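You operate a simulated robot arm through the tools that you are given. There is no shell and no other tool. Be economical: measure what you need, move in short steps, check, and stop when the job is done.

You are at the controls of a simulated two-armed robot. One attempt, no reset.

Task
Take the short blue flat bar that says "A2" from the top of the blue table and put it on the top of the lamp table. Pick up the orange rod canister from the top of the blue table with one hand, pass it to the other hand and put it on the demagnetiser top. The order is free. Set down upright: orange rod canister.

It is judged by the outcome, as a careful person would: the job done as asked, and still so three seconds after it is handed in. It fails if anything else is knocked over, pushed out of place, dropped, spilled or broken.

Robot
Two 7-joint arms with fingered hands on one trunk, on a base that drives. Base frame: it is fixed to the floor where the robot stands at the start and does not move with it; the origin is under the middle of the robot, x ahead of it, y to its left, z up; the surface under the hand at the start is at about z = 80. Lengths are in cm, angles in degrees, forces in N, time in s.
The left shoulder is at the start at [7, 13.2, 111.7], the right one opposite. With the tool pointing down near the work surface each hand reaches from about 10 to 62 cm from the robot's upright axis, wherever it stands, measured 20 degrees to its own side. Places, roughly: demagnetiser top (33x19 cm) [-302, 256, 96]; top of the lamp table [-10, -270, 80]. Payload 2.3 kg a hand.
The tool frame of a hand sits at the grasp point between the pads (the TCP): z along the fingers, y along the line on which they close. The tips reach 2.5 cm beyond it. The gripper opens to 8.8 cm. The gripper's body begins 2.9 cm behind the TCP. The gripper is a hand of 3 fingers: y runs from the thumb to the fingers, the wrist lies at [-1.3, -9.7, -16.2] in the tool frame, and closing takes about 1.5 s.
Orientation is told as [roll, pitch, yaw] about the base's x, y, z axes, in that order, counted from this pose: with the fingers straight down and the wrist toward the robot, the tool's x, y and z point along [0, 1, 0], [1, 0, 0] and [0, 0, -1] of the base frame.

Tools
- The arms move only by the tool jog_arm. It takes "left_moves", "right_moves" or both (then of equal length, played together; a hand with none holds still); each is a list of rows, each a list of 6 numbers: the shift along the tool's x, y, z in cm, then the turn, a rotation vector about the tool's x, y, z in degrees. In form: [[dx, dy, dz, ax, ay, az], ...]. A call has 1 to 20 rows; each row shifts and turns the commanded pose from where the row before left it, along the tool's axes as they then stand. "left_gripper" and "right_gripper" are, for a hand that has rows, the closure in counts, from 0 (fully open) to 255 (shut), set as the call begins (left out, the last holds). A row lasts 0.2 s, in which the tool goes at most 5 cm and 8.6 degrees; a call with a longer step from one row to the next is refused whole, and so is a gripper value outside its range. A pose out of reach is approached as far as the arm can. The call stops where the force on the tool passes 40 N (or 10 N more than at its start, if that is more) or the arm is blocked; 0.2 s more then pass. Each finger travels about 10.8 cm/s and halts on what it meets, pressing with about 32 N; the grip force reading is that of the motor and also rises with nothing between the fingers. The clock runs only during rows and for 0.2 s after the last one: add rows that do not move to give the fingers time. The reply holds the time, the measured pose of the TCP, the force on the tool along the base axes, the opening and the grip force, in the units named above and with some noise, with the torque about the TCP (base axes, N m) and any sound that the robot's microphone picked up.
- Cameras (640 x 400 px; columns grow to the right, rows downward): "scene" is now at [13.03, 0.56, 142.05]; the picture's right is [0.09, -1.00, 0.00], its down [-0.73, -0.06, -0.68] and it looks along [0.68, 0.06, -0.73] (base axes); focal length 254 px, centre (320, 200). "left" rides on the left gripper at [-5.8, -8.5, -9.9] in its tool frame; the picture's right is [-0.67, -0.35, 0.66], its down [0.69, -0.63, 0.37] and it looks along [0.28, 0.69, 0.66] (tool axes); focal length 261 px, centre (320, 200). "right" rides on the right gripper at [5.8, -8.5, -9.9] in its tool frame; the picture's right is [-0.67, 0.35, -0.66], its down [-0.69, -0.63, 0.37] and it looks along [-0.29, 0.69, 0.66] (tool axes); focal length 261 px, centre (320, 200). There is no depth. A picture from a camera that has moved, and an enlarged one, comes with that camera's place and axes in the base frame and with its lens.
- camera(camera): a new picture of that camera. No time passes.
- lift_body(by): slides the trunk up (or, below 0, down) by that many cm; the arms and the scene camera ride with it, the base frame stays. It gives what a move gives, with no picture.
- roll_base(legs): drives the robot by 1 to 6 legs, each [ahead, left, turn to the left] in cm, cm and degrees, along the robot's own axes; the way and the turn of a leg run together, so that a leg with both is an arc; at most 150 cm and 180 degrees a leg. The arms and the cameras ride along, it lands a little off, and it stops where it bumps. It gives what a move gives.
- finger_targets(index, middle, thumb_bend, thumb_turn, hand): sets how far each is bent, from 0 (flat) to 100 (curled in); at 30 the hand is open as for a grip, at 70 the pads meet at the TCP. One left out holds its place. A second passes; each finger stops where it meets its share of the squeeze, and holds until it gets a number again. A gripper value or a shape takes the hand back. It gives what a move gives, with no picture; readings hold the bend of each and the force on the fingers (four entries, about 0 where the hand has none), thumb and palm. thumb_turn goes from beside the hand (0) to across from the fingers (100), as for a grip.
- grasp_type(shape, hand): the hand has 3 fingers and takes this shape, open, in about a second: jaw (thumb against the fingers, like two jaws); tri (thumb and two fingers); tip (a fingertip pinch); poke (one finger out to press); point (the index stretched); flat (the hand flat); cup (the hand cupped); fist (a fist). The gripper value then closes the fingers along that shape, each until it touches; the sizes above hold for jaw. It gives what a move gives, with no picture.
- turn_head(pan, tilt): turns the head with the scene camera to pan (to the left, within 86 degrees either way) and tilt (down, from -29 to 69), counted from straight ahead of the robot. It gives what a move gives.
- enlarge(camera, box): a new picture of the part [left, top, right, bottom] of that camera's present view, enlarged. No time passes.
- hand_in(): hands the job in; it is judged then, once.

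Go step by step. Nothing tells you exact positions but the pictures and the camera data: compare them with the known pose of the tool, close in by small moves and look again before you grip or let go. The budget is 165 turns and 118 pictures, counting those below and the enlarged ones. Unless the task says otherwise, let go and move clear before handing in, and close with one line.

The tools are called after "Request:" as name(argument=value, ...) on one line, values as JSON. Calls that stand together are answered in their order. jog_arm: Moves the arms, as the interface text tells. Its arguments: {"type":"object","properties":{"left_moves":{"type":"array"},"left_gripper":{"type":"number"},"right_moves":{"type":"array"},"right_gripper":{"type":"number"}},"required":[]} The other tools are called the same way: lift_body (by) slides the trunk up or down; grasp_type (shape, hand) gives the hand a shape; finger_targets (index, middle, thumb_bend, thumb_turn, hand) moves the fingers one by one; roll_base (legs) drives the base; turn_head (pan, tilt) turns the head that bears the scene camera; camera (camera) takes a picture; enlarge (camera, box) takes an enlarged picture of a part of a camera's view; hand_in () hands the job in.

At the start:

```text
time_s: 0.0
left_tcp_pos: [38.34, 20.99, 112.66]
left_tcp_rot: [0.1, 0.0, 0.0]
left_ft_force: [0.3, -0.3, 0.2]
left_moment: [-0.01, 0.02, -0.04]
left_opening: 8.76
left_finger_force: 0.1
left_shape: jaw
left_bend: [30.0, 30.0, 30.0, 98.0]
left_finger forces: [0.1, 0.0, 0.0, 0.1, 0.0, 0.0]
right_tcp_pos: [44.07, -16.06, 117.25]
right_tcp_rot: [0.1, 0.1, 0.0]
right_ft_force: [-0.5, 0.4, -0.6]
right_moment: [-0.03, 0.0, -0.05]
right_opening: 8.78
right_finger_force: 0.2
right_shape: jaw
right_bend: [30.0, 30.0, 30.0, 98.0]
right_finger forces: [0.0, 0.1, 0.0, 0.0, 0.1, 0.0]
trunk travel left (down, up): [-67.5, 16.5]
robot x, y, heading: [0.23, -0.29, 0.1]
head pan, tilt: [4.9, 47.0]
```

scene: 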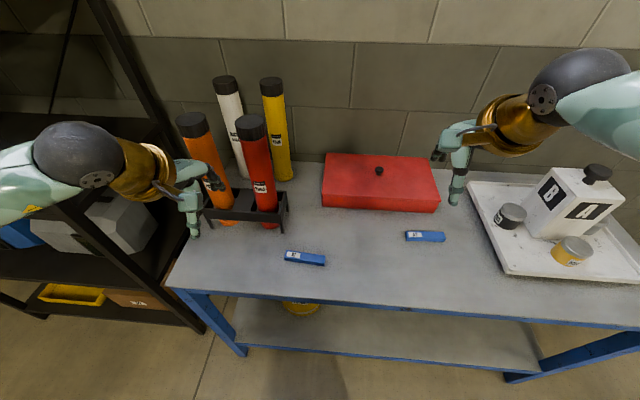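
right: 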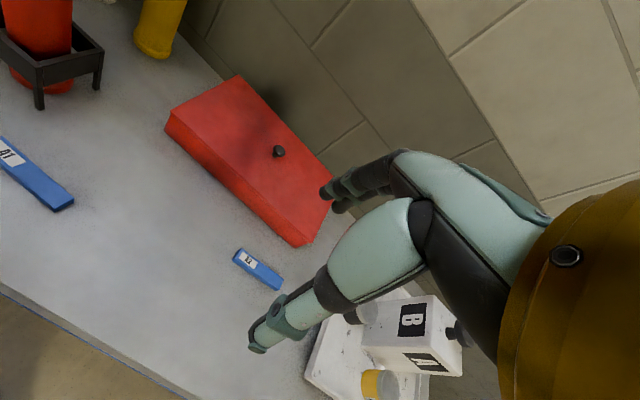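
left: 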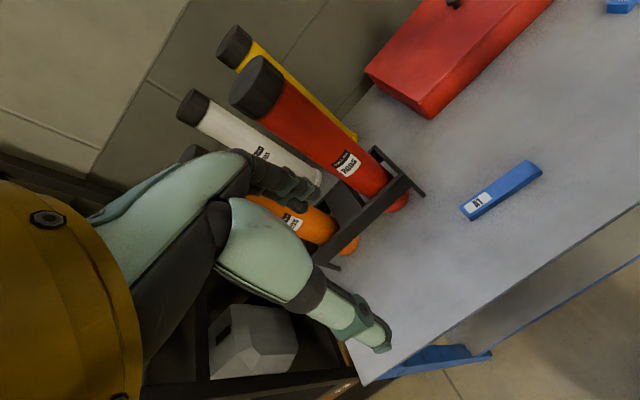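

I see two blue bars, A1 at the left and A2 probably at the right, and four canisters, with the orange one in a rack at left. I'll enlarge to confirm the labels.

Request:
enlarge(camera="scene", box=[270, 210, 470, 335])

Request:
enlarge(camera="scene", box=[150, 60, 342, 240])

```text
3.20 times, centred on (370, 272) of scene
camera zoom: at [13.03, 0.56, 142.05], right [0.09, -1.0, 0.0], down [-0.73, -0.06, -0.68], along [0.68, 0.06, -0.73], focal length 811 px, centre (160, -32)
```

zoom: 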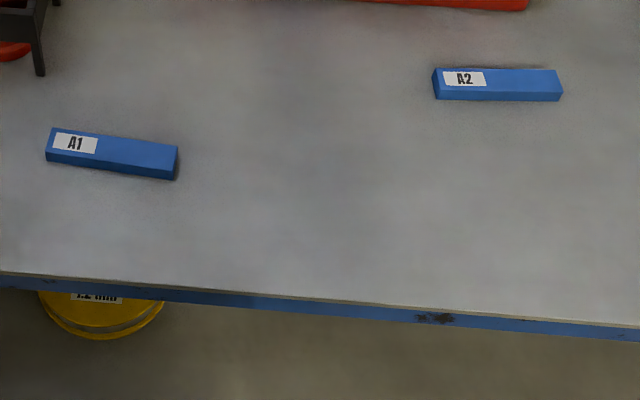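

```text
2.22 times, centred on (246, 150) of scene
camera zoom: at [13.03, 0.56, 142.05], right [0.09, -1.0, 0.0], down [-0.73, -0.06, -0.68], along [0.68, 0.06, -0.73], focal length 563 px, centre (484, 311)
```

zoom: 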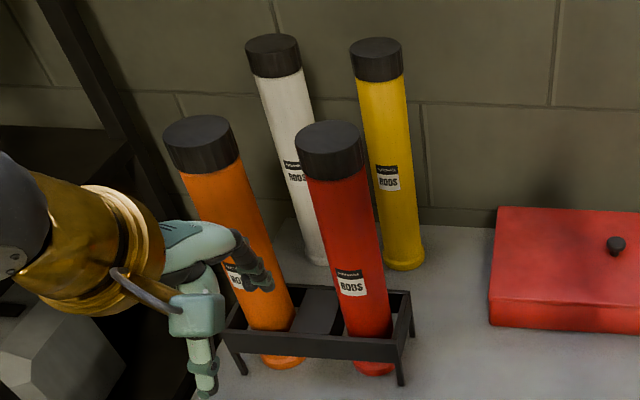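

A2 is the right-hand bar, near [58, -26]. The orange canister stands near [59, 32] in a low rack. I'll look around for the lamp table and the surroundings.

Request:
turn_head(pan=-86, tilt=15)

Request:
camera(camera="scene")

Request:
turn_head(pan=86, tilt=15)

Request:
camera(camera="scene")

```text
time_s: 1.7
left_tcp_pos: [38.42, 20.99, 112.64]
left_tcp_rot: [0.1, 0.0, 0.0]
left_ft_force: [0.5, 0.1, 1.1]
left_moment: [-0.01, 0.0, -0.01]
left_opening: 8.76
left_finger_force: 0.0
left_shape: jaw
left_bend: [30.0, 30.0, 30.0, 98.0]
left_finger forces: [0.0, 0.0, 0.1, 0.1, 0.0, 0.0]
right_tcp_pos: [43.93, -16.18, 117.14]
right_tcp_rot: [0.1, 0.0, 0.0]
right_ft_force: [0.1, 0.2, -0.4]
right_moment: [0.0, 0.02, -0.07]
right_opening: 8.76
right_finger_force: 0.1
right_shape: jaw
right_bend: [30.0, 30.0, 30.0, 98.0]
right_finger forces: [0.1, 0.0, 0.0, 0.0, 0.0, 0.1]
trunk travel left (down, up): [-67.5, 16.5]
robot x, y, heading: [0.39, -0.03, 0.1]
head pan, tilt: [-85.9, 15.0]
```

```text
112 pictures are left
camera scene: at [5.76, -9.44, 147.0], right [-1.0, -0.07, 0.0], down [-0.02, 0.26, -0.97], along [0.07, -0.96, -0.26], focal length 254 px, centre (320, 200)
```

scene: 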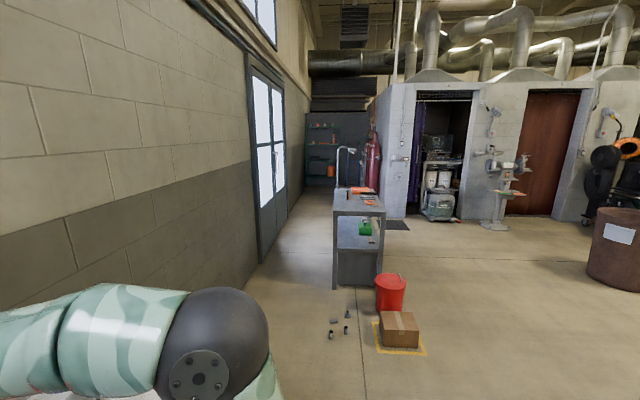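

```text
time_s: 4.3
left_tcp_pos: [38.47, 21.0, 112.63]
left_tcp_rot: [0.0, 0.0, 0.0]
left_ft_force: [0.3, -0.1, 0.4]
left_moment: [-0.01, -0.02, -0.01]
left_opening: 8.74
left_finger_force: 0.1
left_shape: jaw
left_bend: [30.0, 30.0, 30.0, 98.0]
left_finger forces: [0.0, 0.1, 0.0, 0.1, 0.0, 0.0]
right_tcp_pos: [44.02, -16.12, 117.31]
right_tcp_rot: [0.0, 0.0, 0.0]
right_ft_force: [-0.9, -0.6, 0.4]
right_moment: [0.0, 0.0, -0.01]
right_opening: 8.78
right_finger_force: 0.0
right_shape: jaw
right_bend: [30.0, 30.0, 30.0, 98.0]
right_finger forces: [0.0, 0.0, 0.0, 0.0, 0.1, 0.0]
trunk travel left (down, up): [-67.5, 16.5]
robot x, y, heading: [0.26, 0.21, -0.0]
head pan, tilt: [85.9, 15.0]
```

```text
111 pictures are left
camera scene: at [5.76, 9.2, 147.01], right [1.0, -0.07, 0.0], down [-0.02, -0.26, -0.97], along [0.07, 0.96, -0.26], focal length 254 px, centre (320, 200)
```

scene: 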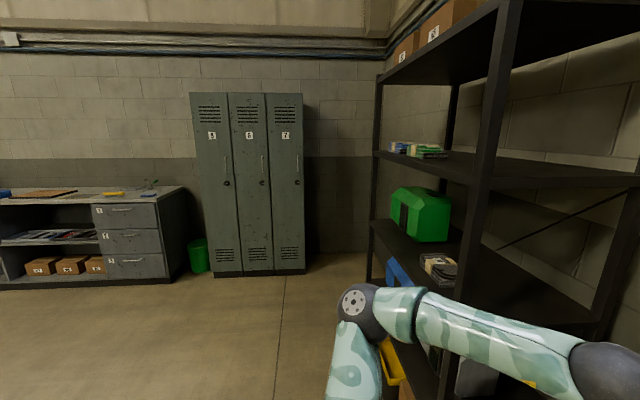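

The lamp table is at my right, with loose items on the floor in front of it. I'll approach it later from its −x side, keeping this heading. For now I'll creep 6 cm forward towards the blue table and look again.

Request:
roll_base(legs=[[6, 0, 0]])

Request:
turn_head(pan=-15, tilt=50)

Request:
camera(camera="scene")

Request:
camera(camera="right")

```text
time_s: 5.2
left_tcp_pos: [43.78, 21.11, 112.86]
left_tcp_rot: [-0.1, -0.3, 0.0]
left_ft_force: [-0.8, -0.3, 0.3]
left_moment: [-0.02, -0.02, 0.0]
left_opening: 8.76
left_finger_force: 0.1
left_shape: jaw
left_bend: [30.0, 30.0, 30.0, 98.0]
left_finger forces: [0.0, 0.1, 0.1, 0.1, 0.1, 0.0]
right_tcp_pos: [49.49, -16.08, 117.47]
right_tcp_rot: [0.2, -0.3, 0.0]
right_ft_force: [0.0, 1.0, -0.2]
right_moment: [-0.02, -0.03, 0.01]
right_opening: 8.75
right_finger_force: 0.1
right_shape: jaw
right_bend: [30.0, 30.0, 30.0, 98.0]
right_finger forces: [0.0, 0.1, 0.0, 0.1, 0.1, 0.1]
trunk travel left (down, up): [-67.5, 16.5]
robot x, y, heading: [5.99, -0.19, -0.1]
head pan, tilt: [85.9, 15.0]
```

```text
time_s: 7.0
left_tcp_pos: [44.37, 21.04, 112.57]
left_tcp_rot: [0.0, 0.1, 0.0]
left_ft_force: [0.4, -0.1, 0.3]
left_moment: [0.02, 0.04, -0.01]
left_opening: 8.74
left_finger_force: 0.0
left_shape: jaw
left_bend: [30.0, 30.0, 30.0, 98.0]
left_finger forces: [0.0, 0.0, 0.1, 0.0, 0.0, 0.0]
right_tcp_pos: [49.92, -16.07, 117.25]
right_tcp_rot: [0.2, 0.0, 0.0]
right_ft_force: [0.0, 0.0, -0.1]
right_moment: [0.03, -0.03, -0.02]
right_opening: 8.76
right_finger_force: 0.1
right_shape: jaw
right_bend: [30.0, 30.0, 30.0, 98.0]
right_finger forces: [0.1, 0.1, 0.0, 0.1, 0.1, 0.0]
trunk travel left (down, up): [-67.5, 16.5]
robot x, y, heading: [5.72, 0.09, 0.1]
head pan, tilt: [-15.0, 50.0]
```

```text
110 pictures are left
camera scene: at [18.47, -2.1, 141.64], right [-0.26, -0.97, 0.0], down [-0.74, 0.2, -0.64], along [0.62, -0.17, -0.77], focal length 254 px, centre (320, 200)
```

scene: 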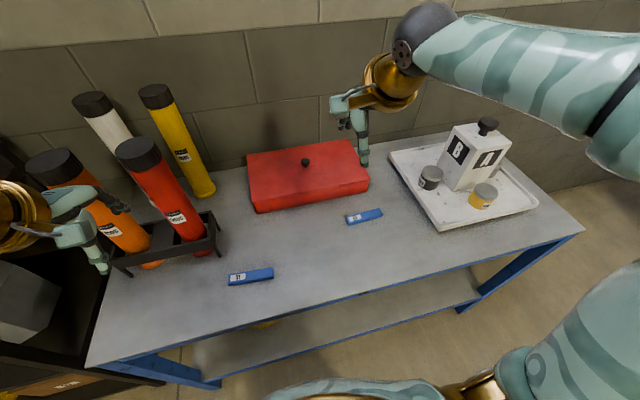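

```text
109 pictures are left
camera right: at [41.52, -10.33, 127.24], right [0.35, -0.67, 0.65], down [-0.63, -0.68, -0.37], along [0.69, -0.28, -0.66], focal length 261 px, centre (320, 200)
```

right: 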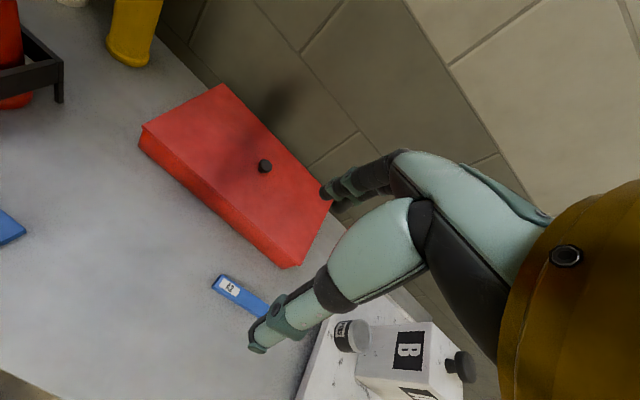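

A2 lies clear between the red case and the tray. I'll enlarge it to fix its position and angle.

Request:
enlarge(camera="scene", box=[330, 190, 410, 240])

```text
8.00 times, centred on (370, 215) of scene
camera zoom: at [18.47, -2.1, 141.64], right [-0.26, -0.97, 0.0], down [-0.74, 0.2, -0.64], along [0.62, -0.17, -0.77], focal length 2028 px, centre (-80, 80)
```

zoom: 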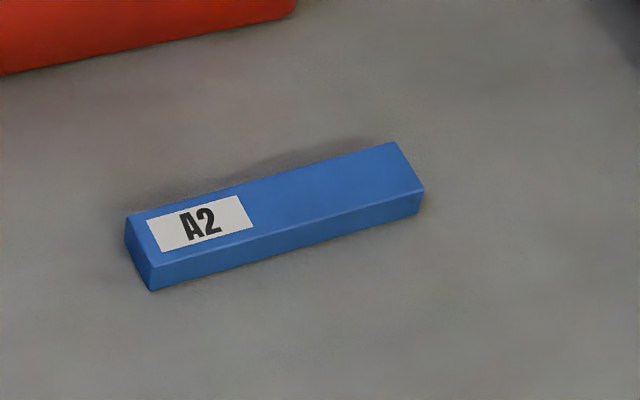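

A2's centre is about [57.9, -26.5] with its long axis almost along y. I'll hover the right hand above it, partly closed so that it clears the red case.

Request:
jog_arm(right_moves=[[-2, 1.6, 3.5, 0, 0, 0.7], [-2, 1.6, 3.5, 0, 0, 0.7], [-2, 1.6, 3.5, 0, 0, 0.7], [-2, 1.6, 3.5, 0, 0, 0.6], [-2.4, 1.6, 4, 0, 0, 0.7], [0, 0, 3.25, 0, 0, 0], [0, 0, 0, 0, 0, 0]], right_gripper=110)

Request:
camera(camera="right")

Request:
camera(camera="scene")

```text
time_s: 8.6
left_tcp_pos: [44.24, 21.21, 112.61]
left_tcp_rot: [-0.1, 0.0, 0.1]
left_ft_force: [-0.2, 0.1, 1.0]
left_moment: [-0.02, -0.02, -0.01]
left_opening: 8.76
left_finger_force: 0.0
left_shape: jaw
left_bend: [30.0, 30.0, 30.0, 98.0]
left_finger forces: [0.0, 0.0, 0.0, 0.0, 0.0, 0.1]
right_tcp_pos: [57.61, -26.67, 96.07]
right_tcp_rot: [0.0, 0.0, -3.4]
right_ft_force: [0.5, 0.5, -0.1]
right_moment: [-0.02, 0.01, -0.01]
right_opening: 5.06
right_finger_force: 0.0
right_shape: jaw
right_bend: [74.0, 42.0, 66.0, 100.0]
right_finger forces: [0.0, 0.1, 0.0, 0.0, 0.0, 0.0]
trunk travel left (down, up): [-67.5, 16.5]
robot x, y, heading: [5.95, -0.26, -0.1]
head pan, tilt: [-15.0, 50.0]
```

```text
107 pictures are left
camera right: at [49.56, -20.39, 105.98], right [0.31, -0.69, 0.66], down [-0.67, -0.65, -0.37], along [0.68, -0.33, -0.66], focal length 261 px, centre (320, 200)
```

right: 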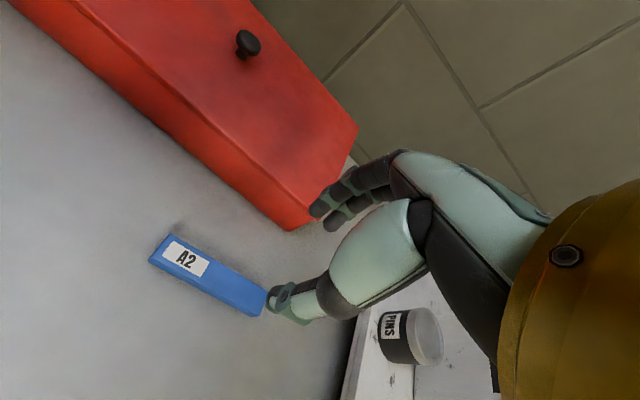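

```text
106 pictures are left
camera scene: at [18.44, -2.08, 141.64], right [-0.26, -0.97, 0.0], down [-0.74, 0.2, -0.64], along [0.62, -0.17, -0.77], focal length 254 px, centre (320, 200)
```

scene: 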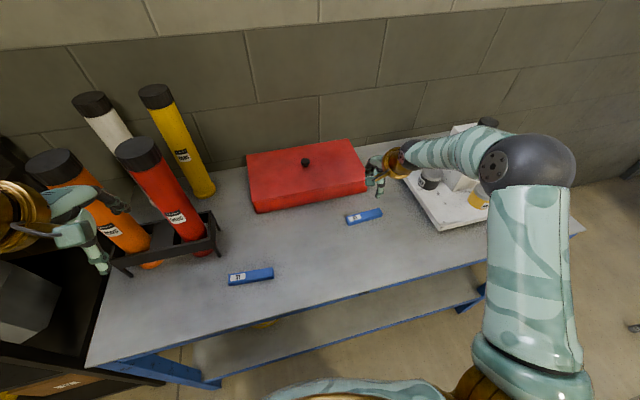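

The hand hovers over the bar but is turned slightly the wrong way. I'll correct the yaw by about −7° about the tool z axis and check with the wrist camera.

Request:
jog_arm(right_moves=[[0, 0, 0, 0, 0, -6.8], [0, 0, 0, 0, 0, 0]])

Request:
enlarge(camera="right", box=[120, 160, 376, 320])

```text
time_s: 9.2
left_tcp_pos: [44.25, 21.1, 112.59]
left_tcp_rot: [-0.1, 0.0, 0.0]
left_ft_force: [0.3, -0.3, 0.2]
left_moment: [0.0, 0.01, -0.03]
left_opening: 8.76
left_finger_force: 0.2
left_shape: jaw
left_bend: [30.0, 30.0, 30.0, 98.0]
left_finger forces: [0.0, 0.0, 0.0, 0.0, 0.1, 0.0]
right_tcp_pos: [57.73, -26.61, 95.99]
right_tcp_rot: [0.0, 0.1, 3.5]
right_ft_force: [0.3, 0.5, 0.4]
right_moment: [-0.01, -0.01, 0.0]
right_opening: 5.06
right_finger_force: 0.0
right_shape: jaw
right_bend: [74.0, 42.0, 66.0, 100.0]
right_finger forces: [0.0, 0.0, 0.1, 0.0, 0.0, 0.0]
trunk travel left (down, up): [-67.5, 16.5]
robot x, y, heading: [6.16, -0.16, 0.1]
head pan, tilt: [-15.0, 50.0]
```

```text
2.50 times, centred on (248, 240) of right
camera zoom: at [48.89, -21.38, 105.98], right [0.39, -0.65, 0.65], down [-0.59, -0.72, -0.37], along [0.71, -0.24, -0.66], focal length 652 px, centre (500, 100)
```

zoom: 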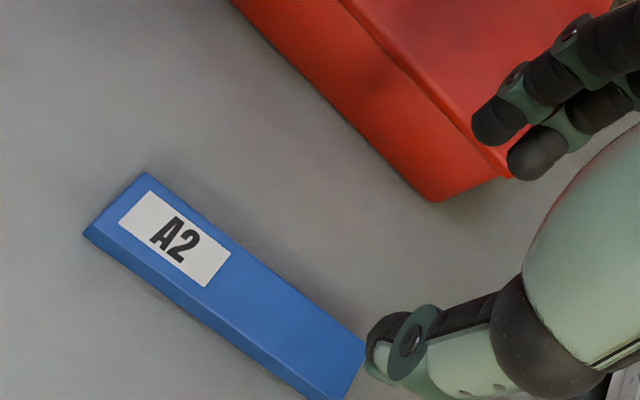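

The wrist view agrees: bar centre at [57.9, -26.1] and well aligned, with the red case front at about x = 68. I'll descend, watching the force.

Request:
jog_arm(right_moves=[[0.3, 0.15, 3, 0, 0, 0], [0, 0, 3, 0, 0, 0], [0, 0, 3, 0, 0, 0], [0, 0, 2, 0, 0, 0], [0, 0, 1, 0, 0, 0], [0, 0, 0, 0, 0, 0]])

Request:
camera(camera="right")

```text
time_s: 10.6
left_tcp_pos: [44.38, 21.05, 112.6]
left_tcp_rot: [-0.1, 0.0, 0.0]
left_ft_force: [0.1, 0.1, 0.0]
left_moment: [-0.01, -0.01, 0.02]
left_opening: 8.76
left_finger_force: 0.0
left_shape: jaw
left_bend: [30.0, 30.0, 30.0, 98.0]
left_finger forces: [0.0, 0.0, 0.0, 0.1, 0.0, 0.0]
right_tcp_pos: [57.86, -26.29, 84.09]
right_tcp_rot: [0.1, 0.0, 3.5]
right_ft_force: [-0.9, 0.1, 0.4]
right_moment: [-0.01, 0.03, 0.02]
right_opening: 5.07
right_finger_force: 0.0
right_shape: jaw
right_bend: [74.0, 42.0, 66.0, 100.0]
right_finger forces: [0.2, 0.0, 0.0, 0.1, 0.1, 0.0]
trunk travel left (down, up): [-67.5, 16.5]
robot x, y, heading: [6.06, 0.45, 0.1]
head pan, tilt: [-15.0, 50.0]
```

```text
104 pictures are left
camera right: at [49.06, -21.06, 93.94], right [0.39, -0.65, 0.65], down [-0.59, -0.72, -0.37], along [0.71, -0.24, -0.66], focal length 261 px, centre (320, 200)
```

right: 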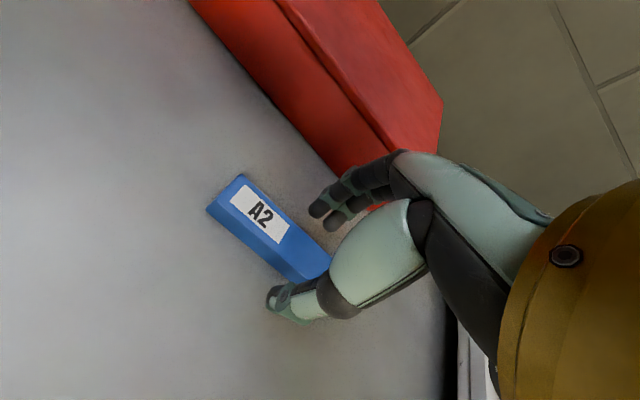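

The fingers straddle the bar. I'll lower a little more, watching for contact, then close.

Request:
jog_arm(right_moves=[[0, 0, 0.7, 0, 0, 0], [0, 0, 0.6, 0, 0, 0], [0, 0, 0, 0, 0, 0]])

Request:
jog_arm(right_moves=[[0, 0, 0, 0, 0, 0], [0, 0, 0, 0, 0, 0], [0, 0, 0, 0, 0, 0], [0, 0, 0, 0, 0, 0], [0, 0, 0, 0, 0, 0], [0, 0, 0, 0, 0, 0]], right_gripper=255)

Request:
camera(camera="right")

```text
time_s: 11.4
left_tcp_pos: [44.37, 21.08, 112.7]
left_tcp_rot: [0.0, 0.1, 0.0]
left_ft_force: [0.5, -0.6, -0.4]
left_moment: [0.04, 0.0, -0.02]
left_opening: 8.77
left_finger_force: 0.0
left_shape: jaw
left_bend: [30.0, 30.0, 30.0, 98.0]
left_finger forces: [0.0, 0.0, 0.0, 0.0, 0.0, 0.0]
right_tcp_pos: [57.79, -26.33, 82.72]
right_tcp_rot: [0.1, 0.0, 3.5]
right_ft_force: [-0.2, -0.7, 0.4]
right_moment: [0.04, -0.05, 0.01]
right_opening: 5.05
right_finger_force: 0.1
right_shape: jaw
right_bend: [74.0, 42.0, 66.0, 100.0]
right_finger forces: [0.0, 0.1, 0.0, 0.0, 0.1, 0.0]
trunk travel left (down, up): [-67.5, 16.5]
robot x, y, heading: [5.86, 0.08, -0.0]
head pan, tilt: [-15.0, 50.0]
```

```text
time_s: 12.8
left_tcp_pos: [44.31, 21.03, 112.67]
left_tcp_rot: [0.0, 0.0, 0.0]
left_ft_force: [0.0, 0.2, 0.2]
left_moment: [-0.03, -0.02, 0.02]
left_opening: 8.76
left_finger_force: 0.1
left_shape: jaw
left_bend: [30.0, 30.0, 30.0, 98.0]
left_finger forces: [0.0, 0.1, 0.0, 0.1, 0.0, 0.0]
right_tcp_pos: [57.82, -26.25, 82.53]
right_tcp_rot: [0.1, 0.1, 3.4]
right_ft_force: [0.2, 0.0, 0.3]
right_moment: [0.01, 0.0, 0.0]
right_opening: 1.94
right_finger_force: 31.5
right_shape: jaw
right_bend: [73.0, 58.0, 75.0, 100.0]
right_finger forces: [18.8, 9.9, 0.0, 0.0, 28.7, 0.0]
trunk travel left (down, up): [-67.5, 16.5]
robot x, y, heading: [5.92, 0.06, 0.1]
head pan, tilt: [-15.0, 50.0]
```

```text
103 pictures are left
camera right: at [49.08, -21.08, 92.64], right [0.39, -0.65, 0.65], down [-0.59, -0.72, -0.37], along [0.71, -0.24, -0.66], focal length 261 px, centre (320, 200)
```

right: 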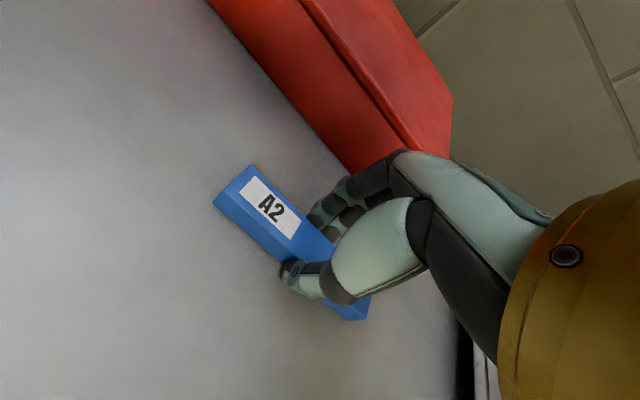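

The bar is gripped: opening 1.94 and about 30 N. I'll lift it straight up and draw it back.

Request:
jog_arm(right_moves=[[0, 0, -2, 0, 0, 0], [0, 0, -4, 0, 0, 0], [0, 0, -4.5, 0, 0, 0], [0, 0, -4.5, 0, 0, 0], [0, 0, -4.5, 0, 0, 0], [0, -3, -3, 0, 0, 0], [0, -3.5, -3, 0, 0, 0], [0, -3.5, -2, 0, 0, 0], [0, -3, 0, 0, 0, 0], [0, 0, 0, 0, 0, 0]])

Request:
camera(camera="right")

Request:
turn_head(pan=20, tilt=45)

Request:
camera(camera="scene")

```text
time_s: 15.0
left_tcp_pos: [44.29, 20.89, 112.74]
left_tcp_rot: [0.0, 0.0, 0.0]
left_ft_force: [-0.1, 1.0, 0.4]
left_moment: [0.0, 0.01, 0.0]
left_opening: 8.75
left_finger_force: 0.0
left_shape: jaw
left_bend: [30.0, 30.0, 30.0, 98.0]
left_finger forces: [0.1, 0.0, 0.0, 0.0, 0.1, 0.0]
right_tcp_pos: [48.08, -26.99, 109.74]
right_tcp_rot: [0.2, 0.9, 3.4]
right_ft_force: [0.6, 0.1, 0.1]
right_moment: [0.01, -0.03, -0.02]
right_opening: 1.94
right_finger_force: 32.4
right_shape: jaw
right_bend: [73.0, 58.0, 75.0, 100.0]
right_finger forces: [18.9, 10.0, 0.1, 0.0, 28.8, 0.1]
right hand out of reach, approached as far as the arm can: row 8, 9
trunk travel left (down, up): [-67.5, 16.5]
robot x, y, heading: [5.95, 0.26, -0.1]
head pan, tilt: [-15.0, 50.0]
```

```text
102 pictures are left
camera right: at [39.42, -21.79, 119.78], right [0.4, -0.65, 0.65], down [-0.59, -0.72, -0.36], along [0.7, -0.24, -0.67], focal length 261 px, centre (320, 200)
```

right: 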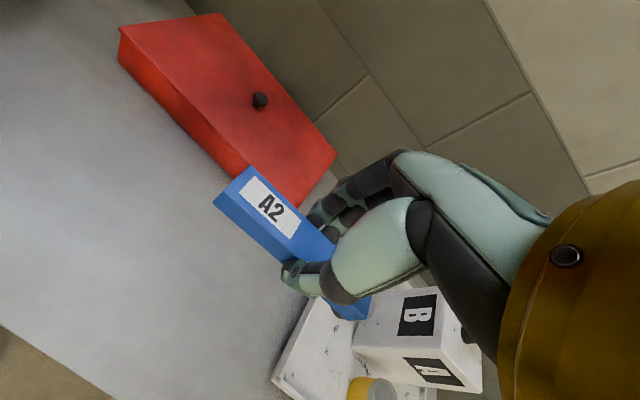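

```text
time_s: 16.0
left_tcp_pos: [44.26, 21.07, 112.69]
left_tcp_rot: [0.0, 0.0, -0.1]
left_ft_force: [-0.4, 0.5, 0.0]
left_moment: [-0.03, 0.0, -0.02]
left_opening: 8.76
left_finger_force: 0.0
left_shape: jaw
left_bend: [30.0, 30.0, 30.0, 98.0]
left_finger forces: [0.1, 0.0, 0.0, 0.0, 0.0, 0.1]
right_tcp_pos: [48.21, -26.99, 109.6]
right_tcp_rot: [0.2, 1.0, 3.5]
right_ft_force: [-1.4, 0.9, -0.5]
right_moment: [-0.01, 0.0, 0.0]
right_opening: 1.93
right_finger_force: 32.2
right_shape: jaw
right_bend: [73.0, 58.0, 75.0, 100.0]
right_finger forces: [18.8, 10.0, 0.0, 0.0, 28.8, 0.1]
trunk travel left (down, up): [-67.5, 16.5]
robot x, y, heading: [6.27, -0.11, -0.3]
head pan, tilt: [20.0, 45.0]
```

```text
101 pictures are left
camera scene: at [18.72, 2.63, 142.32], right [0.34, -0.94, 0.0], down [-0.67, -0.24, -0.71], along [0.66, 0.24, -0.71], focal length 254 px, centre (320, 200)
```

scene: 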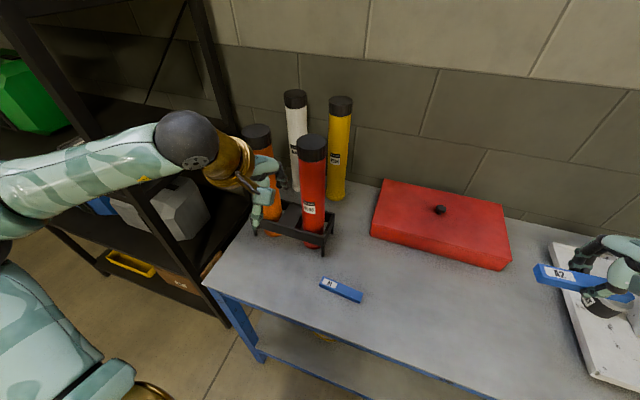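

The bar is held securely. I'll back off the table so there's room to reorient the left hand to a horizontal side grip.

Request:
roll_base(legs=[[-32, 0, 0]])

Request:
jog_arm(left_moves=[[0, 0, 0, 0, 0, -7], [0, 0, 0, 0, 0, -7], [0, 0, 0, 0, 0, -7], [0, 0, 0, 0, 0, -7], [0, 0, 0, 0, 0, -7], [0, 0, 0, 0, 0, -7], [0, 0, 0, 0, 0, -7], [0, 0, 0, 0, 0, -7], [0, 0, 0, 0, 0, -7], [0, 0, 0, 0, 0, -7]])

Request:
jog_arm(left_moves=[[0, 0, 0, 0, -7.5, 0], [0, 0, 0, 0, -7.5, 0], [0, 0, 0, 0, -7.5, 0], [0, 0, 0, 0, -7.5, 0], [0, 0, 0, 0, -7.5, 0], [0, 0, 0, 0, -7.5, 0], [0, 0, 0, 0, -7.5, 0], [0, 0, 0, 0, -7.5, 0], [0, 0, 0, 0, -7.5, 0], [0, 0, 0, 0, -7.5, 0], [0, 0, 0, 0, -7.5, 0], [0, 0, 0, 0, -7.5, 0]])

Request:
camera(camera="scene")

```text
time_s: 18.1
left_tcp_pos: [12.27, 21.2, 112.67]
left_tcp_rot: [0.1, 0.1, 0.3]
left_ft_force: [-0.3, -0.8, 0.3]
left_moment: [0.03, -0.01, -0.01]
left_opening: 8.77
left_finger_force: 0.1
left_shape: jaw
left_bend: [30.0, 30.0, 30.0, 98.0]
left_finger forces: [0.0, 0.0, 0.1, 0.1, 0.1, 0.0]
right_tcp_pos: [16.34, -26.73, 109.51]
right_tcp_rot: [0.2, 1.1, 3.8]
right_ft_force: [0.6, -0.2, -1.5]
right_moment: [-0.02, 0.0, -0.01]
right_opening: 1.93
right_finger_force: 31.5
right_shape: jaw
right_bend: [73.0, 58.0, 75.0, 100.0]
right_finger forces: [18.8, 10.1, 0.0, 0.0, 28.7, 0.0]
trunk travel left (down, up): [-67.5, 16.5]
robot x, y, heading: [-26.31, 0.18, 0.3]
head pan, tilt: [20.0, 45.0]
```

```text
time_s: 20.4
left_tcp_pos: [12.09, 21.09, 112.74]
left_tcp_rot: [0.1, 0.0, 70.4]
left_ft_force: [-0.1, 0.4, -0.4]
left_moment: [0.02, 0.03, -0.01]
left_opening: 8.76
left_finger_force: 0.0
left_shape: jaw
left_bend: [30.0, 30.0, 30.0, 98.0]
left_finger forces: [0.0, 0.1, 0.1, 0.0, 0.1, 0.0]
right_tcp_pos: [16.07, -26.83, 109.68]
right_tcp_rot: [0.3, 1.0, 3.9]
right_ft_force: [-0.5, -0.4, -1.0]
right_moment: [-0.01, -0.01, -0.02]
right_opening: 1.92
right_finger_force: 32.7
right_shape: jaw
right_bend: [73.0, 58.0, 75.0, 100.0]
right_finger forces: [18.8, 9.9, 0.0, 0.0, 28.9, 0.0]
trunk travel left (down, up): [-67.5, 16.5]
robot x, y, heading: [-26.07, 0.18, 0.4]
head pan, tilt: [20.0, 45.0]
```

```text
time_s: 22.9
left_tcp_pos: [17.33, 20.51, 114.77]
left_tcp_rot: [-90.2, 0.0, 70.3]
left_ft_force: [0.1, 0.4, -0.4]
left_moment: [0.01, 0.02, 0.01]
left_opening: 8.76
left_finger_force: 0.0
left_shape: jaw
left_bend: [30.0, 30.0, 30.0, 98.0]
left_finger forces: [0.0, 0.1, 0.0, 0.0, 0.0, 0.1]
left hand out of reach, approached as far as the arm can: row 8, 9, 10, 11, 12
right_tcp_pos: [16.23, -26.82, 109.57]
right_tcp_rot: [0.3, 1.0, 3.9]
right_ft_force: [0.9, 0.2, -1.7]
right_moment: [0.01, 0.02, 0.0]
right_opening: 1.93
right_finger_force: 32.4
right_shape: jaw
right_bend: [73.0, 58.0, 75.0, 100.0]
right_finger forces: [19.0, 9.9, 0.0, 0.0, 28.9, 0.0]
trunk travel left (down, up): [-67.5, 16.5]
robot x, y, heading: [-26.39, -0.25, 0.5]
head pan, tilt: [20.0, 45.0]
```

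```text
100 pictures are left
camera scene: at [-13.38, 2.62, 142.31], right [0.35, -0.94, 0.0], down [-0.66, -0.25, -0.71], along [0.66, 0.25, -0.71], focal length 254 px, centre (320, 200)
```

scene: 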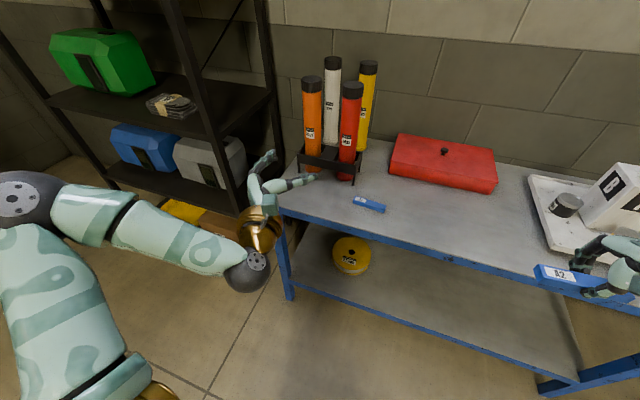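

The side-grip orientation works. I'll measure the orange canister and its rack more precisely.

Request:
enlarge(camera="scene", box=[280, 50, 408, 210])

Request:
camera(camera="left")

```text
2.50 times, centred on (344, 130) of scene
camera zoom: at [-13.38, 2.62, 142.31], right [0.35, -0.94, 0.0], down [-0.66, -0.25, -0.71], along [0.66, 0.25, -0.71], focal length 634 px, centre (260, 375)
```

zoom: 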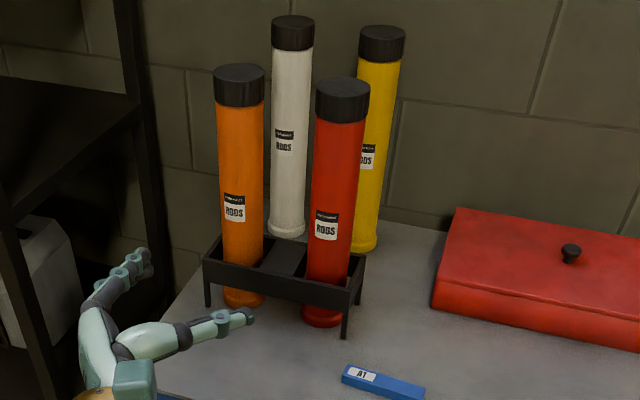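

```text
98 pictures are left
camera left: at [5.09, 15.92, 120.59], right [0.5, -0.55, 0.67], down [0.13, -0.72, -0.68], along [0.86, 0.43, -0.28], focal length 261 px, centre (320, 200)
```

left: 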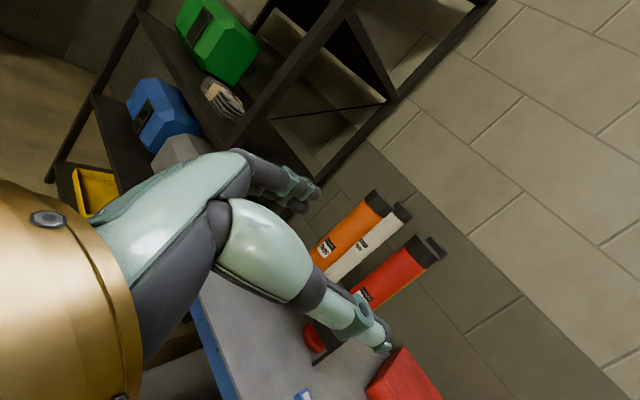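

The orange canister's axis is near [59.3, 32.6]. Its top is at about 114, the cap's lower edge about 109 and the rack top about 89, so I'll grip at z ≈ 103. Next I move the left hand to a stand-off pose, then drive in.

Request:
jog_arm(left_moves=[[2.36, 3.3, -0.26, 0, 0, 0], [2.36, 3.3, -0.26, 0, 0, 0], [2.36, 3.3, -0.26, 0, 0, 0], [2.36, 3.3, -0.26, 0, 0, 0], [2.36, 3.3, -0.26, 0, 0, 0], [0, 0, 0, 0, 0, 0]], left_gripper=0)

Request:
roll_base(legs=[[24, 0, -0.4]])

Request:
camera(camera="left")

Request:
camera(camera="scene")

```text
time_s: 24.4
left_tcp_pos: [21.68, 36.59, 103.15]
left_tcp_rot: [-90.0, 0.0, 70.3]
left_ft_force: [-0.8, 0.7, -0.6]
left_moment: [0.0, -0.01, -0.02]
left_opening: 8.77
left_finger_force: 0.0
left_shape: jaw
left_bend: [30.0, 30.0, 30.0, 98.0]
left_finger forces: [0.0, 0.0, 0.0, 0.0, 0.0, 0.0]
right_tcp_pos: [16.03, -26.91, 109.78]
right_tcp_rot: [0.3, 1.0, 3.8]
right_ft_force: [0.2, 0.5, -1.0]
right_moment: [0.01, -0.03, -0.04]
right_opening: 1.94
right_finger_force: 31.9
right_shape: jaw
right_bend: [73.0, 58.0, 75.0, 100.0]
right_finger forces: [18.9, 10.0, 0.0, 0.1, 28.8, 0.0]
trunk travel left (down, up): [-67.5, 16.5]
robot x, y, heading: [-26.08, -0.14, 0.3]
head pan, tilt: [20.0, 45.0]
```

```text
time_s: 26.1
left_tcp_pos: [45.61, 36.43, 103.06]
left_tcp_rot: [-90.1, -0.2, 70.1]
left_ft_force: [-0.6, -0.5, -0.2]
left_moment: [0.0, 0.02, 0.0]
left_opening: 8.77
left_finger_force: 0.1
left_shape: jaw
left_bend: [30.0, 30.0, 30.0, 98.0]
left_finger forces: [0.1, 0.2, 0.0, 0.0, 0.0, 0.1]
right_tcp_pos: [39.71, -26.88, 109.74]
right_tcp_rot: [0.2, 1.0, 3.5]
right_ft_force: [-0.3, -0.1, -1.0]
right_moment: [0.01, 0.0, 0.01]
right_opening: 1.91
right_finger_force: 32.0
right_shape: jaw
right_bend: [73.0, 58.0, 75.0, 100.0]
right_finger forces: [18.9, 10.0, 0.1, 0.0, 28.9, 0.1]
trunk travel left (down, up): [-67.5, 16.5]
robot x, y, heading: [-2.22, -0.25, -0.1]
head pan, tilt: [20.0, 45.0]
```

```text
97 pictures are left
camera left: at [33.38, 31.84, 108.91], right [0.5, -0.55, 0.67], down [0.13, -0.72, -0.69], along [0.86, 0.43, -0.28], focal length 261 px, centre (320, 200)
```

left: 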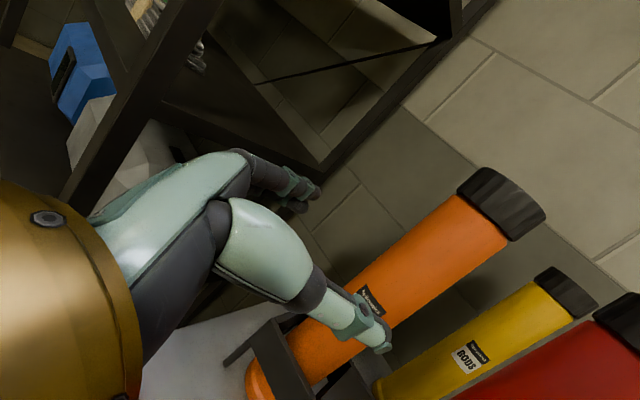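

```text
96 pictures are left
camera scene: at [10.26, 2.64, 142.34], right [0.34, -0.94, 0.0], down [-0.66, -0.24, -0.71], along [0.67, 0.24, -0.71], focal length 254 px, centre (320, 200)
```

scene: 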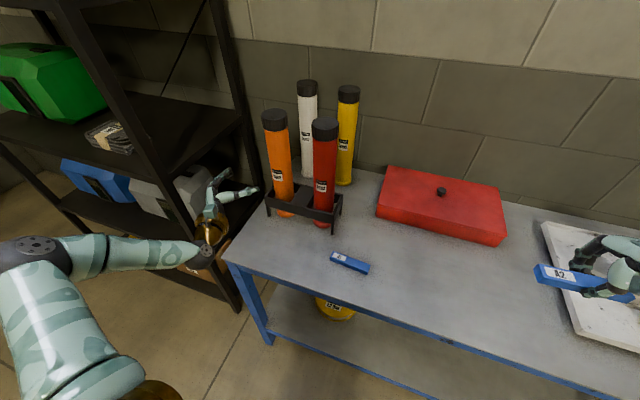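

The wrist camera puts the canister axis at y ≈ 32.7, x ≈ 59.6. I'll move partway in along the tool axis and look.

Request:
jog_arm(left_moves=[[0, 1.25, 2, 0, 0, 0], [0, 0, 3, 0, 0, 0], [0, 0, 2.5, 0, 0, 0], [0, 0, 0, 0, 0, 0]])

Request:
camera(camera="left")

Request:
enlarge(camera="scene", box=[180, 80, 372, 240])

```text
time_s: 27.1
left_tcp_pos: [53.15, 35.06, 103.03]
left_tcp_rot: [-89.9, 0.2, 70.0]
left_ft_force: [1.0, 0.3, -0.5]
left_moment: [0.01, 0.03, -0.01]
left_opening: 8.73
left_finger_force: 0.1
left_shape: jaw
left_bend: [30.0, 30.0, 30.0, 98.0]
left_finger forces: [0.0, 0.0, 0.1, 0.0, 0.1, 0.0]
right_tcp_pos: [39.84, -26.84, 109.62]
right_tcp_rot: [0.2, 1.0, 3.6]
right_ft_force: [-0.4, 0.7, -1.0]
right_moment: [0.01, 0.01, 0.0]
right_opening: 1.94
right_finger_force: 32.6
right_shape: jaw
right_bend: [73.0, 58.0, 75.0, 100.0]
right_finger forces: [18.9, 9.9, 0.2, 0.0, 28.8, 0.1]
trunk travel left (down, up): [-67.5, 16.5]
robot x, y, heading: [-2.3, 0.0, 0.1]
head pan, tilt: [20.0, 45.0]
```

```text
95 pictures are left
camera left: at [40.96, 30.44, 108.86], right [0.5, -0.55, 0.67], down [0.13, -0.72, -0.68], along [0.86, 0.43, -0.29], focal length 261 px, centre (320, 200)
```

left: 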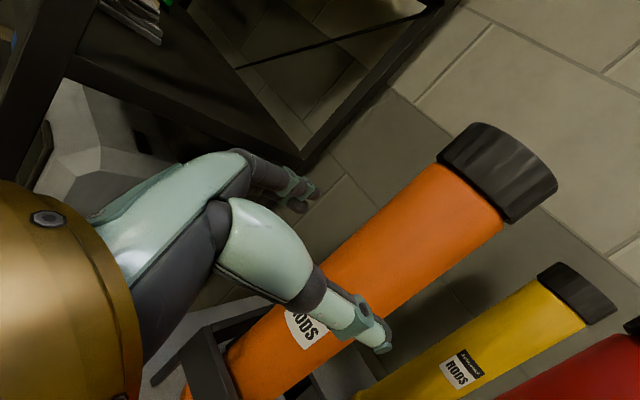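

```text
2.50 times, centred on (276, 160) of scene
camera zoom: at [10.39, 2.67, 142.33], right [0.34, -0.94, 0.0], down [-0.66, -0.24, -0.71], along [0.66, 0.24, -0.71], focal length 634 px, centre (430, 300)
```

zoom: 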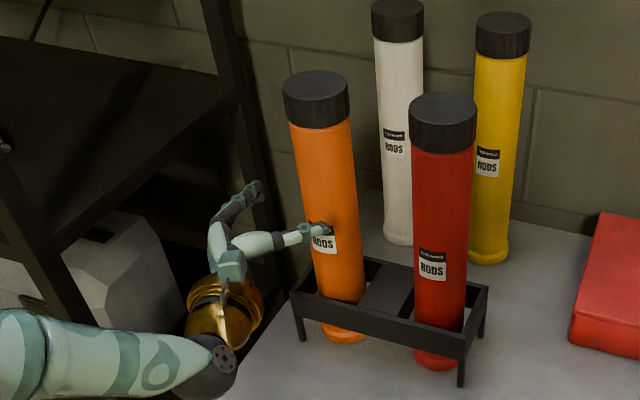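

The canister is centred between the fingers to within about 0.1 cm, with about 6.9 cm to go. I'll advance 5.2 and check.

Request:
jog_arm(left_moves=[[0, 0, 1.5, 0, 0, 0], [0, 0, 1.5, 0, 0, 0], [0, 0, 1.2, 0, 0, 0], [0, 0, 1, 0, 0, 0], [0, 0, 0, 0, 0, 0]])

Request:
camera(camera="left")

Request:
enlarge(camera="scene", box=[200, 90, 360, 230])

```text
time_s: 28.3
left_tcp_pos: [58.13, 33.25, 103.05]
left_tcp_rot: [-89.9, 0.1, 70.0]
left_ft_force: [-1.2, 0.1, 0.8]
left_moment: [0.0, 0.0, 0.0]
left_opening: 8.77
left_finger_force: 0.1
left_shape: jaw
left_bend: [30.0, 30.0, 30.0, 98.0]
left_finger forces: [0.1, 0.1, 0.0, 0.1, 0.1, 0.1]
right_tcp_pos: [39.79, -26.98, 109.63]
right_tcp_rot: [0.2, 1.1, 3.5]
right_ft_force: [-0.8, -0.7, -1.6]
right_moment: [-0.02, 0.02, 0.0]
right_opening: 1.91
right_finger_force: 32.4
right_shape: jaw
right_bend: [73.0, 58.0, 75.0, 100.0]
right_finger forces: [18.8, 9.9, 0.0, 0.0, 28.8, 0.0]
trunk travel left (down, up): [-67.5, 16.5]
robot x, y, heading: [-2.55, -0.03, -0.0]
head pan, tilt: [20.0, 45.0]
```

```text
93 pictures are left
camera left: at [45.85, 28.66, 108.88], right [0.5, -0.55, 0.67], down [0.13, -0.72, -0.69], along [0.86, 0.43, -0.29], focal length 261 px, centre (320, 200)
```

left: 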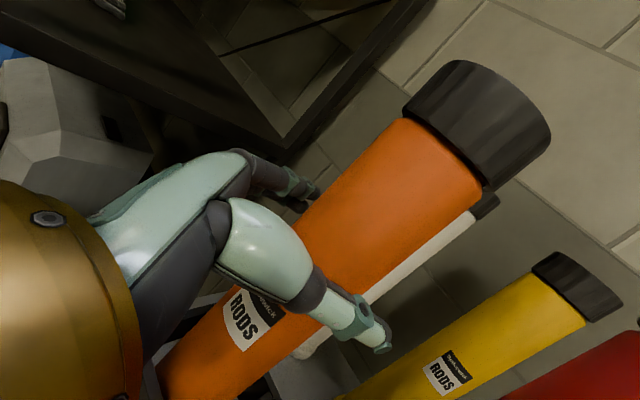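

```text
2.86 times, centred on (280, 160) of scene
camera zoom: at [10.45, 2.64, 142.32], right [0.34, -0.94, 0.0], down [-0.66, -0.24, -0.71], along [0.66, 0.24, -0.71], focal length 724 px, centre (434, 314)
```

zoom: 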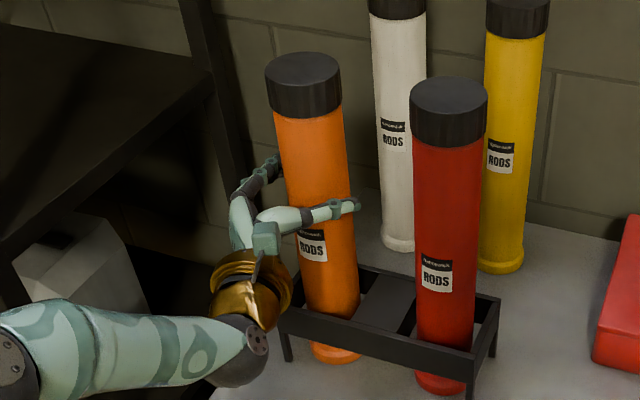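

Clean straddle. I'll advance 0.9 cm more and close.

Request:
jog_arm(left_moves=[[0, 0, 0.5, 0, 0, 0], [0, 0, 0.4, 0, 0, 0], [0, 0, 0, 0, 0, 0]])

Request:
jog_arm(left_moves=[[0, 0, 0, 0, 0, 0], [0, 0, 0, 0, 0, 0], [0, 0, 0, 0, 0, 0], [0, 0, 0, 0, 0, 0], [0, 0, 0, 0, 0, 0], [0, 0, 0, 0, 0, 0], [0, 0, 0, 0, 0, 0]], left_gripper=255)

Request:
camera(camera="left")

Request:
enlarge(camera="scene", box=[200, 90, 360, 230])

```text
time_s: 29.1
left_tcp_pos: [58.87, 32.96, 102.99]
left_tcp_rot: [-90.0, 0.0, 70.0]
left_ft_force: [0.2, -0.2, -0.3]
left_moment: [-0.01, 0.0, 0.03]
left_opening: 8.78
left_finger_force: 0.1
left_shape: jaw
left_bend: [30.0, 30.0, 30.0, 98.0]
left_finger forces: [0.1, 0.0, 0.0, 0.0, 0.0, 0.0]
right_tcp_pos: [39.89, -26.89, 109.81]
right_tcp_rot: [0.2, 0.9, 3.5]
right_ft_force: [0.2, 0.0, -0.8]
right_moment: [0.01, 0.0, -0.01]
right_opening: 1.94
right_finger_force: 32.2
right_shape: jaw
right_bend: [73.0, 58.0, 75.0, 100.0]
right_finger forces: [18.8, 10.0, 0.1, 0.0, 28.8, 0.0]
trunk travel left (down, up): [-67.5, 16.5]
robot x, y, heading: [-2.66, -0.0, -0.1]
head pan, tilt: [20.0, 45.0]
```

```text
time_s: 30.7
left_tcp_pos: [59.0, 32.99, 103.0]
left_tcp_rot: [-89.9, 0.0, 70.0]
left_ft_force: [-0.2, -0.5, 0.5]
left_moment: [0.0, -0.01, -0.03]
left_opening: 4.86
left_finger_force: 31.9
left_shape: jaw
left_bend: [74.0, 42.0, 67.0, 100.0]
left_finger forces: [18.8, 10.4, 0.0, 0.0, 29.0, 0.0]
right_tcp_pos: [39.79, -27.0, 109.56]
right_tcp_rot: [0.3, 1.0, 3.6]
right_ft_force: [0.4, -0.1, -0.5]
right_moment: [0.02, 0.0, 0.01]
right_opening: 1.93
right_finger_force: 31.4
right_shape: jaw
right_bend: [73.0, 58.0, 75.0, 100.0]
right_finger forces: [18.8, 10.0, 0.0, 0.1, 28.8, 0.1]
trunk travel left (down, up): [-67.5, 16.5]
robot x, y, heading: [-2.55, -0.22, -0.1]
head pan, tilt: [20.0, 45.0]
```

```text
91 pictures are left
camera left: at [46.74, 28.36, 108.83], right [0.5, -0.55, 0.67], down [0.13, -0.72, -0.69], along [0.86, 0.43, -0.29], focal length 261 px, centre (320, 200)
```

left: 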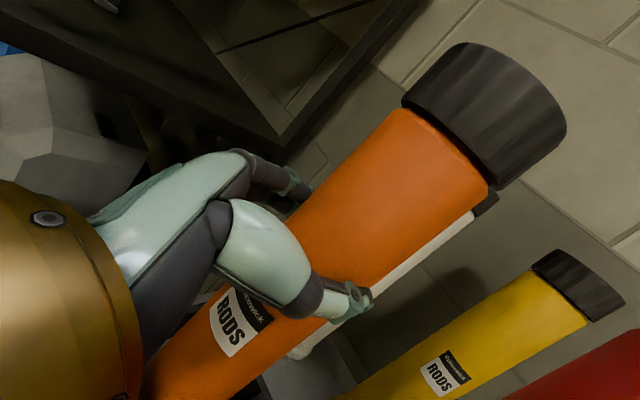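

```text
2.86 times, centred on (280, 160) of scene
camera zoom: at [10.46, 2.64, 142.32], right [0.34, -0.94, 0.0], down [-0.66, -0.24, -0.71], along [0.66, 0.24, -0.71], focal length 724 px, centre (434, 314)
```

zoom: 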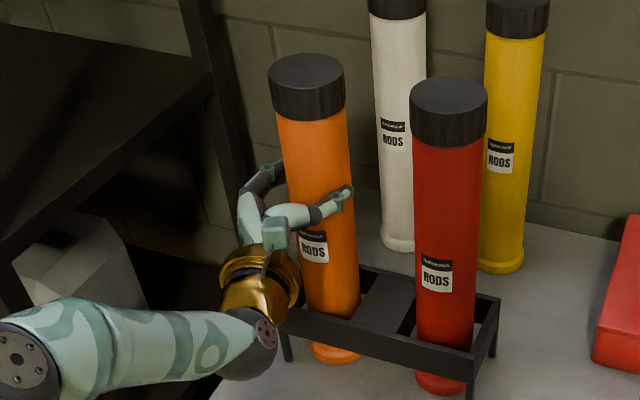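

Gripped with about 32 N. I'll lift gently with the trunk and watch for slipping.

Request:
lift_body(by=3)

Request:
enlarge(camera="scene", box=[200, 90, 360, 230])

Request:
camera(camera="left")

```text
time_s: 31.5
left_tcp_pos: [59.02, 33.03, 106.08]
left_tcp_rot: [-89.9, 0.0, 70.0]
left_ft_force: [-0.5, 0.3, -1.1]
left_moment: [-0.01, 0.02, 0.0]
left_opening: 4.89
left_finger_force: 32.2
left_shape: jaw
left_bend: [74.0, 42.0, 66.0, 100.0]
left_finger forces: [18.9, 11.1, 0.0, 0.1, 30.1, 0.1]
right_tcp_pos: [39.83, -26.98, 112.61]
right_tcp_rot: [0.2, 1.0, 3.4]
right_ft_force: [0.1, -0.2, -0.5]
right_moment: [0.01, 0.02, -0.02]
right_opening: 1.93
right_finger_force: 32.0
right_shape: jaw
right_bend: [73.0, 58.0, 75.0, 100.0]
right_finger forces: [18.9, 10.1, 0.0, 0.1, 28.7, 0.1]
trunk travel left (down, up): [-70.5, 13.5]
robot x, y, heading: [-2.39, -0.06, 0.1]
head pan, tilt: [20.0, 45.0]
```

```text
2.86 times, centred on (280, 160) of scene
camera zoom: at [10.54, 2.66, 145.32], right [0.34, -0.94, 0.0], down [-0.67, -0.24, -0.71], along [0.66, 0.24, -0.71], focal length 724 px, centre (434, 314)
```

zoom: 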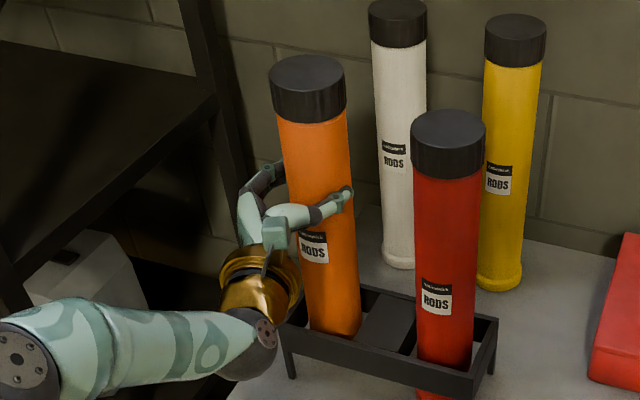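

```text
88 pictures are left
camera left: at [46.8, 28.38, 111.8], right [0.5, -0.55, 0.67], down [0.13, -0.72, -0.69], along [0.86, 0.43, -0.29], focal length 261 px, centre (320, 200)
```

left: 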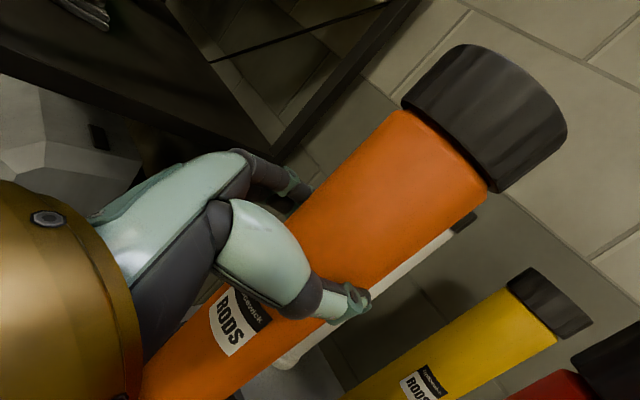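

The canister rises with the hand. I'll lift 10 more to clear the rack.

Request:
lift_body(by=10)

Request:
enlarge(camera="scene", box=[180, 80, 400, 260])

```text
time_s: 32.8
left_tcp_pos: [59.09, 33.02, 115.91]
left_tcp_rot: [-89.8, 0.0, 70.0]
left_ft_force: [-0.3, 0.1, -2.0]
left_moment: [0.0, 0.02, 0.01]
left_opening: 4.9
left_finger_force: 32.3
left_shape: jaw
left_bend: [74.0, 42.0, 66.0, 100.0]
left_finger forces: [19.0, 11.1, 0.0, 0.0, 30.1, 0.0]
right_tcp_pos: [39.97, -26.93, 122.63]
right_tcp_rot: [0.2, 1.0, 3.5]
right_ft_force: [-0.6, -0.5, -0.9]
right_moment: [0.02, -0.01, -0.02]
right_opening: 1.92
right_finger_force: 31.9
right_shape: jaw
right_bend: [73.0, 58.0, 75.0, 100.0]
right_finger forces: [18.9, 10.0, 0.0, 0.0, 28.9, 0.0]
trunk travel left (down, up): [-80.5, 3.5]
robot x, y, heading: [-2.28, -0.09, -0.1]
head pan, tilt: [20.0, 45.0]
```

```text
2.22 times, centred on (290, 170) of scene
camera zoom: at [10.57, 2.67, 155.31], right [0.34, -0.94, 0.0], down [-0.67, -0.24, -0.71], along [0.66, 0.24, -0.71], focal length 563 px, centre (387, 267)
```

zoom: 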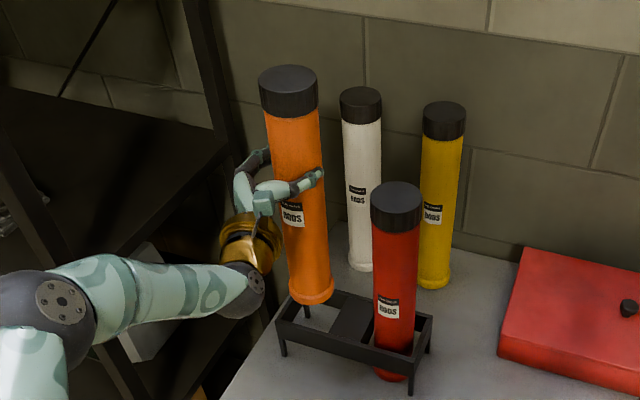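

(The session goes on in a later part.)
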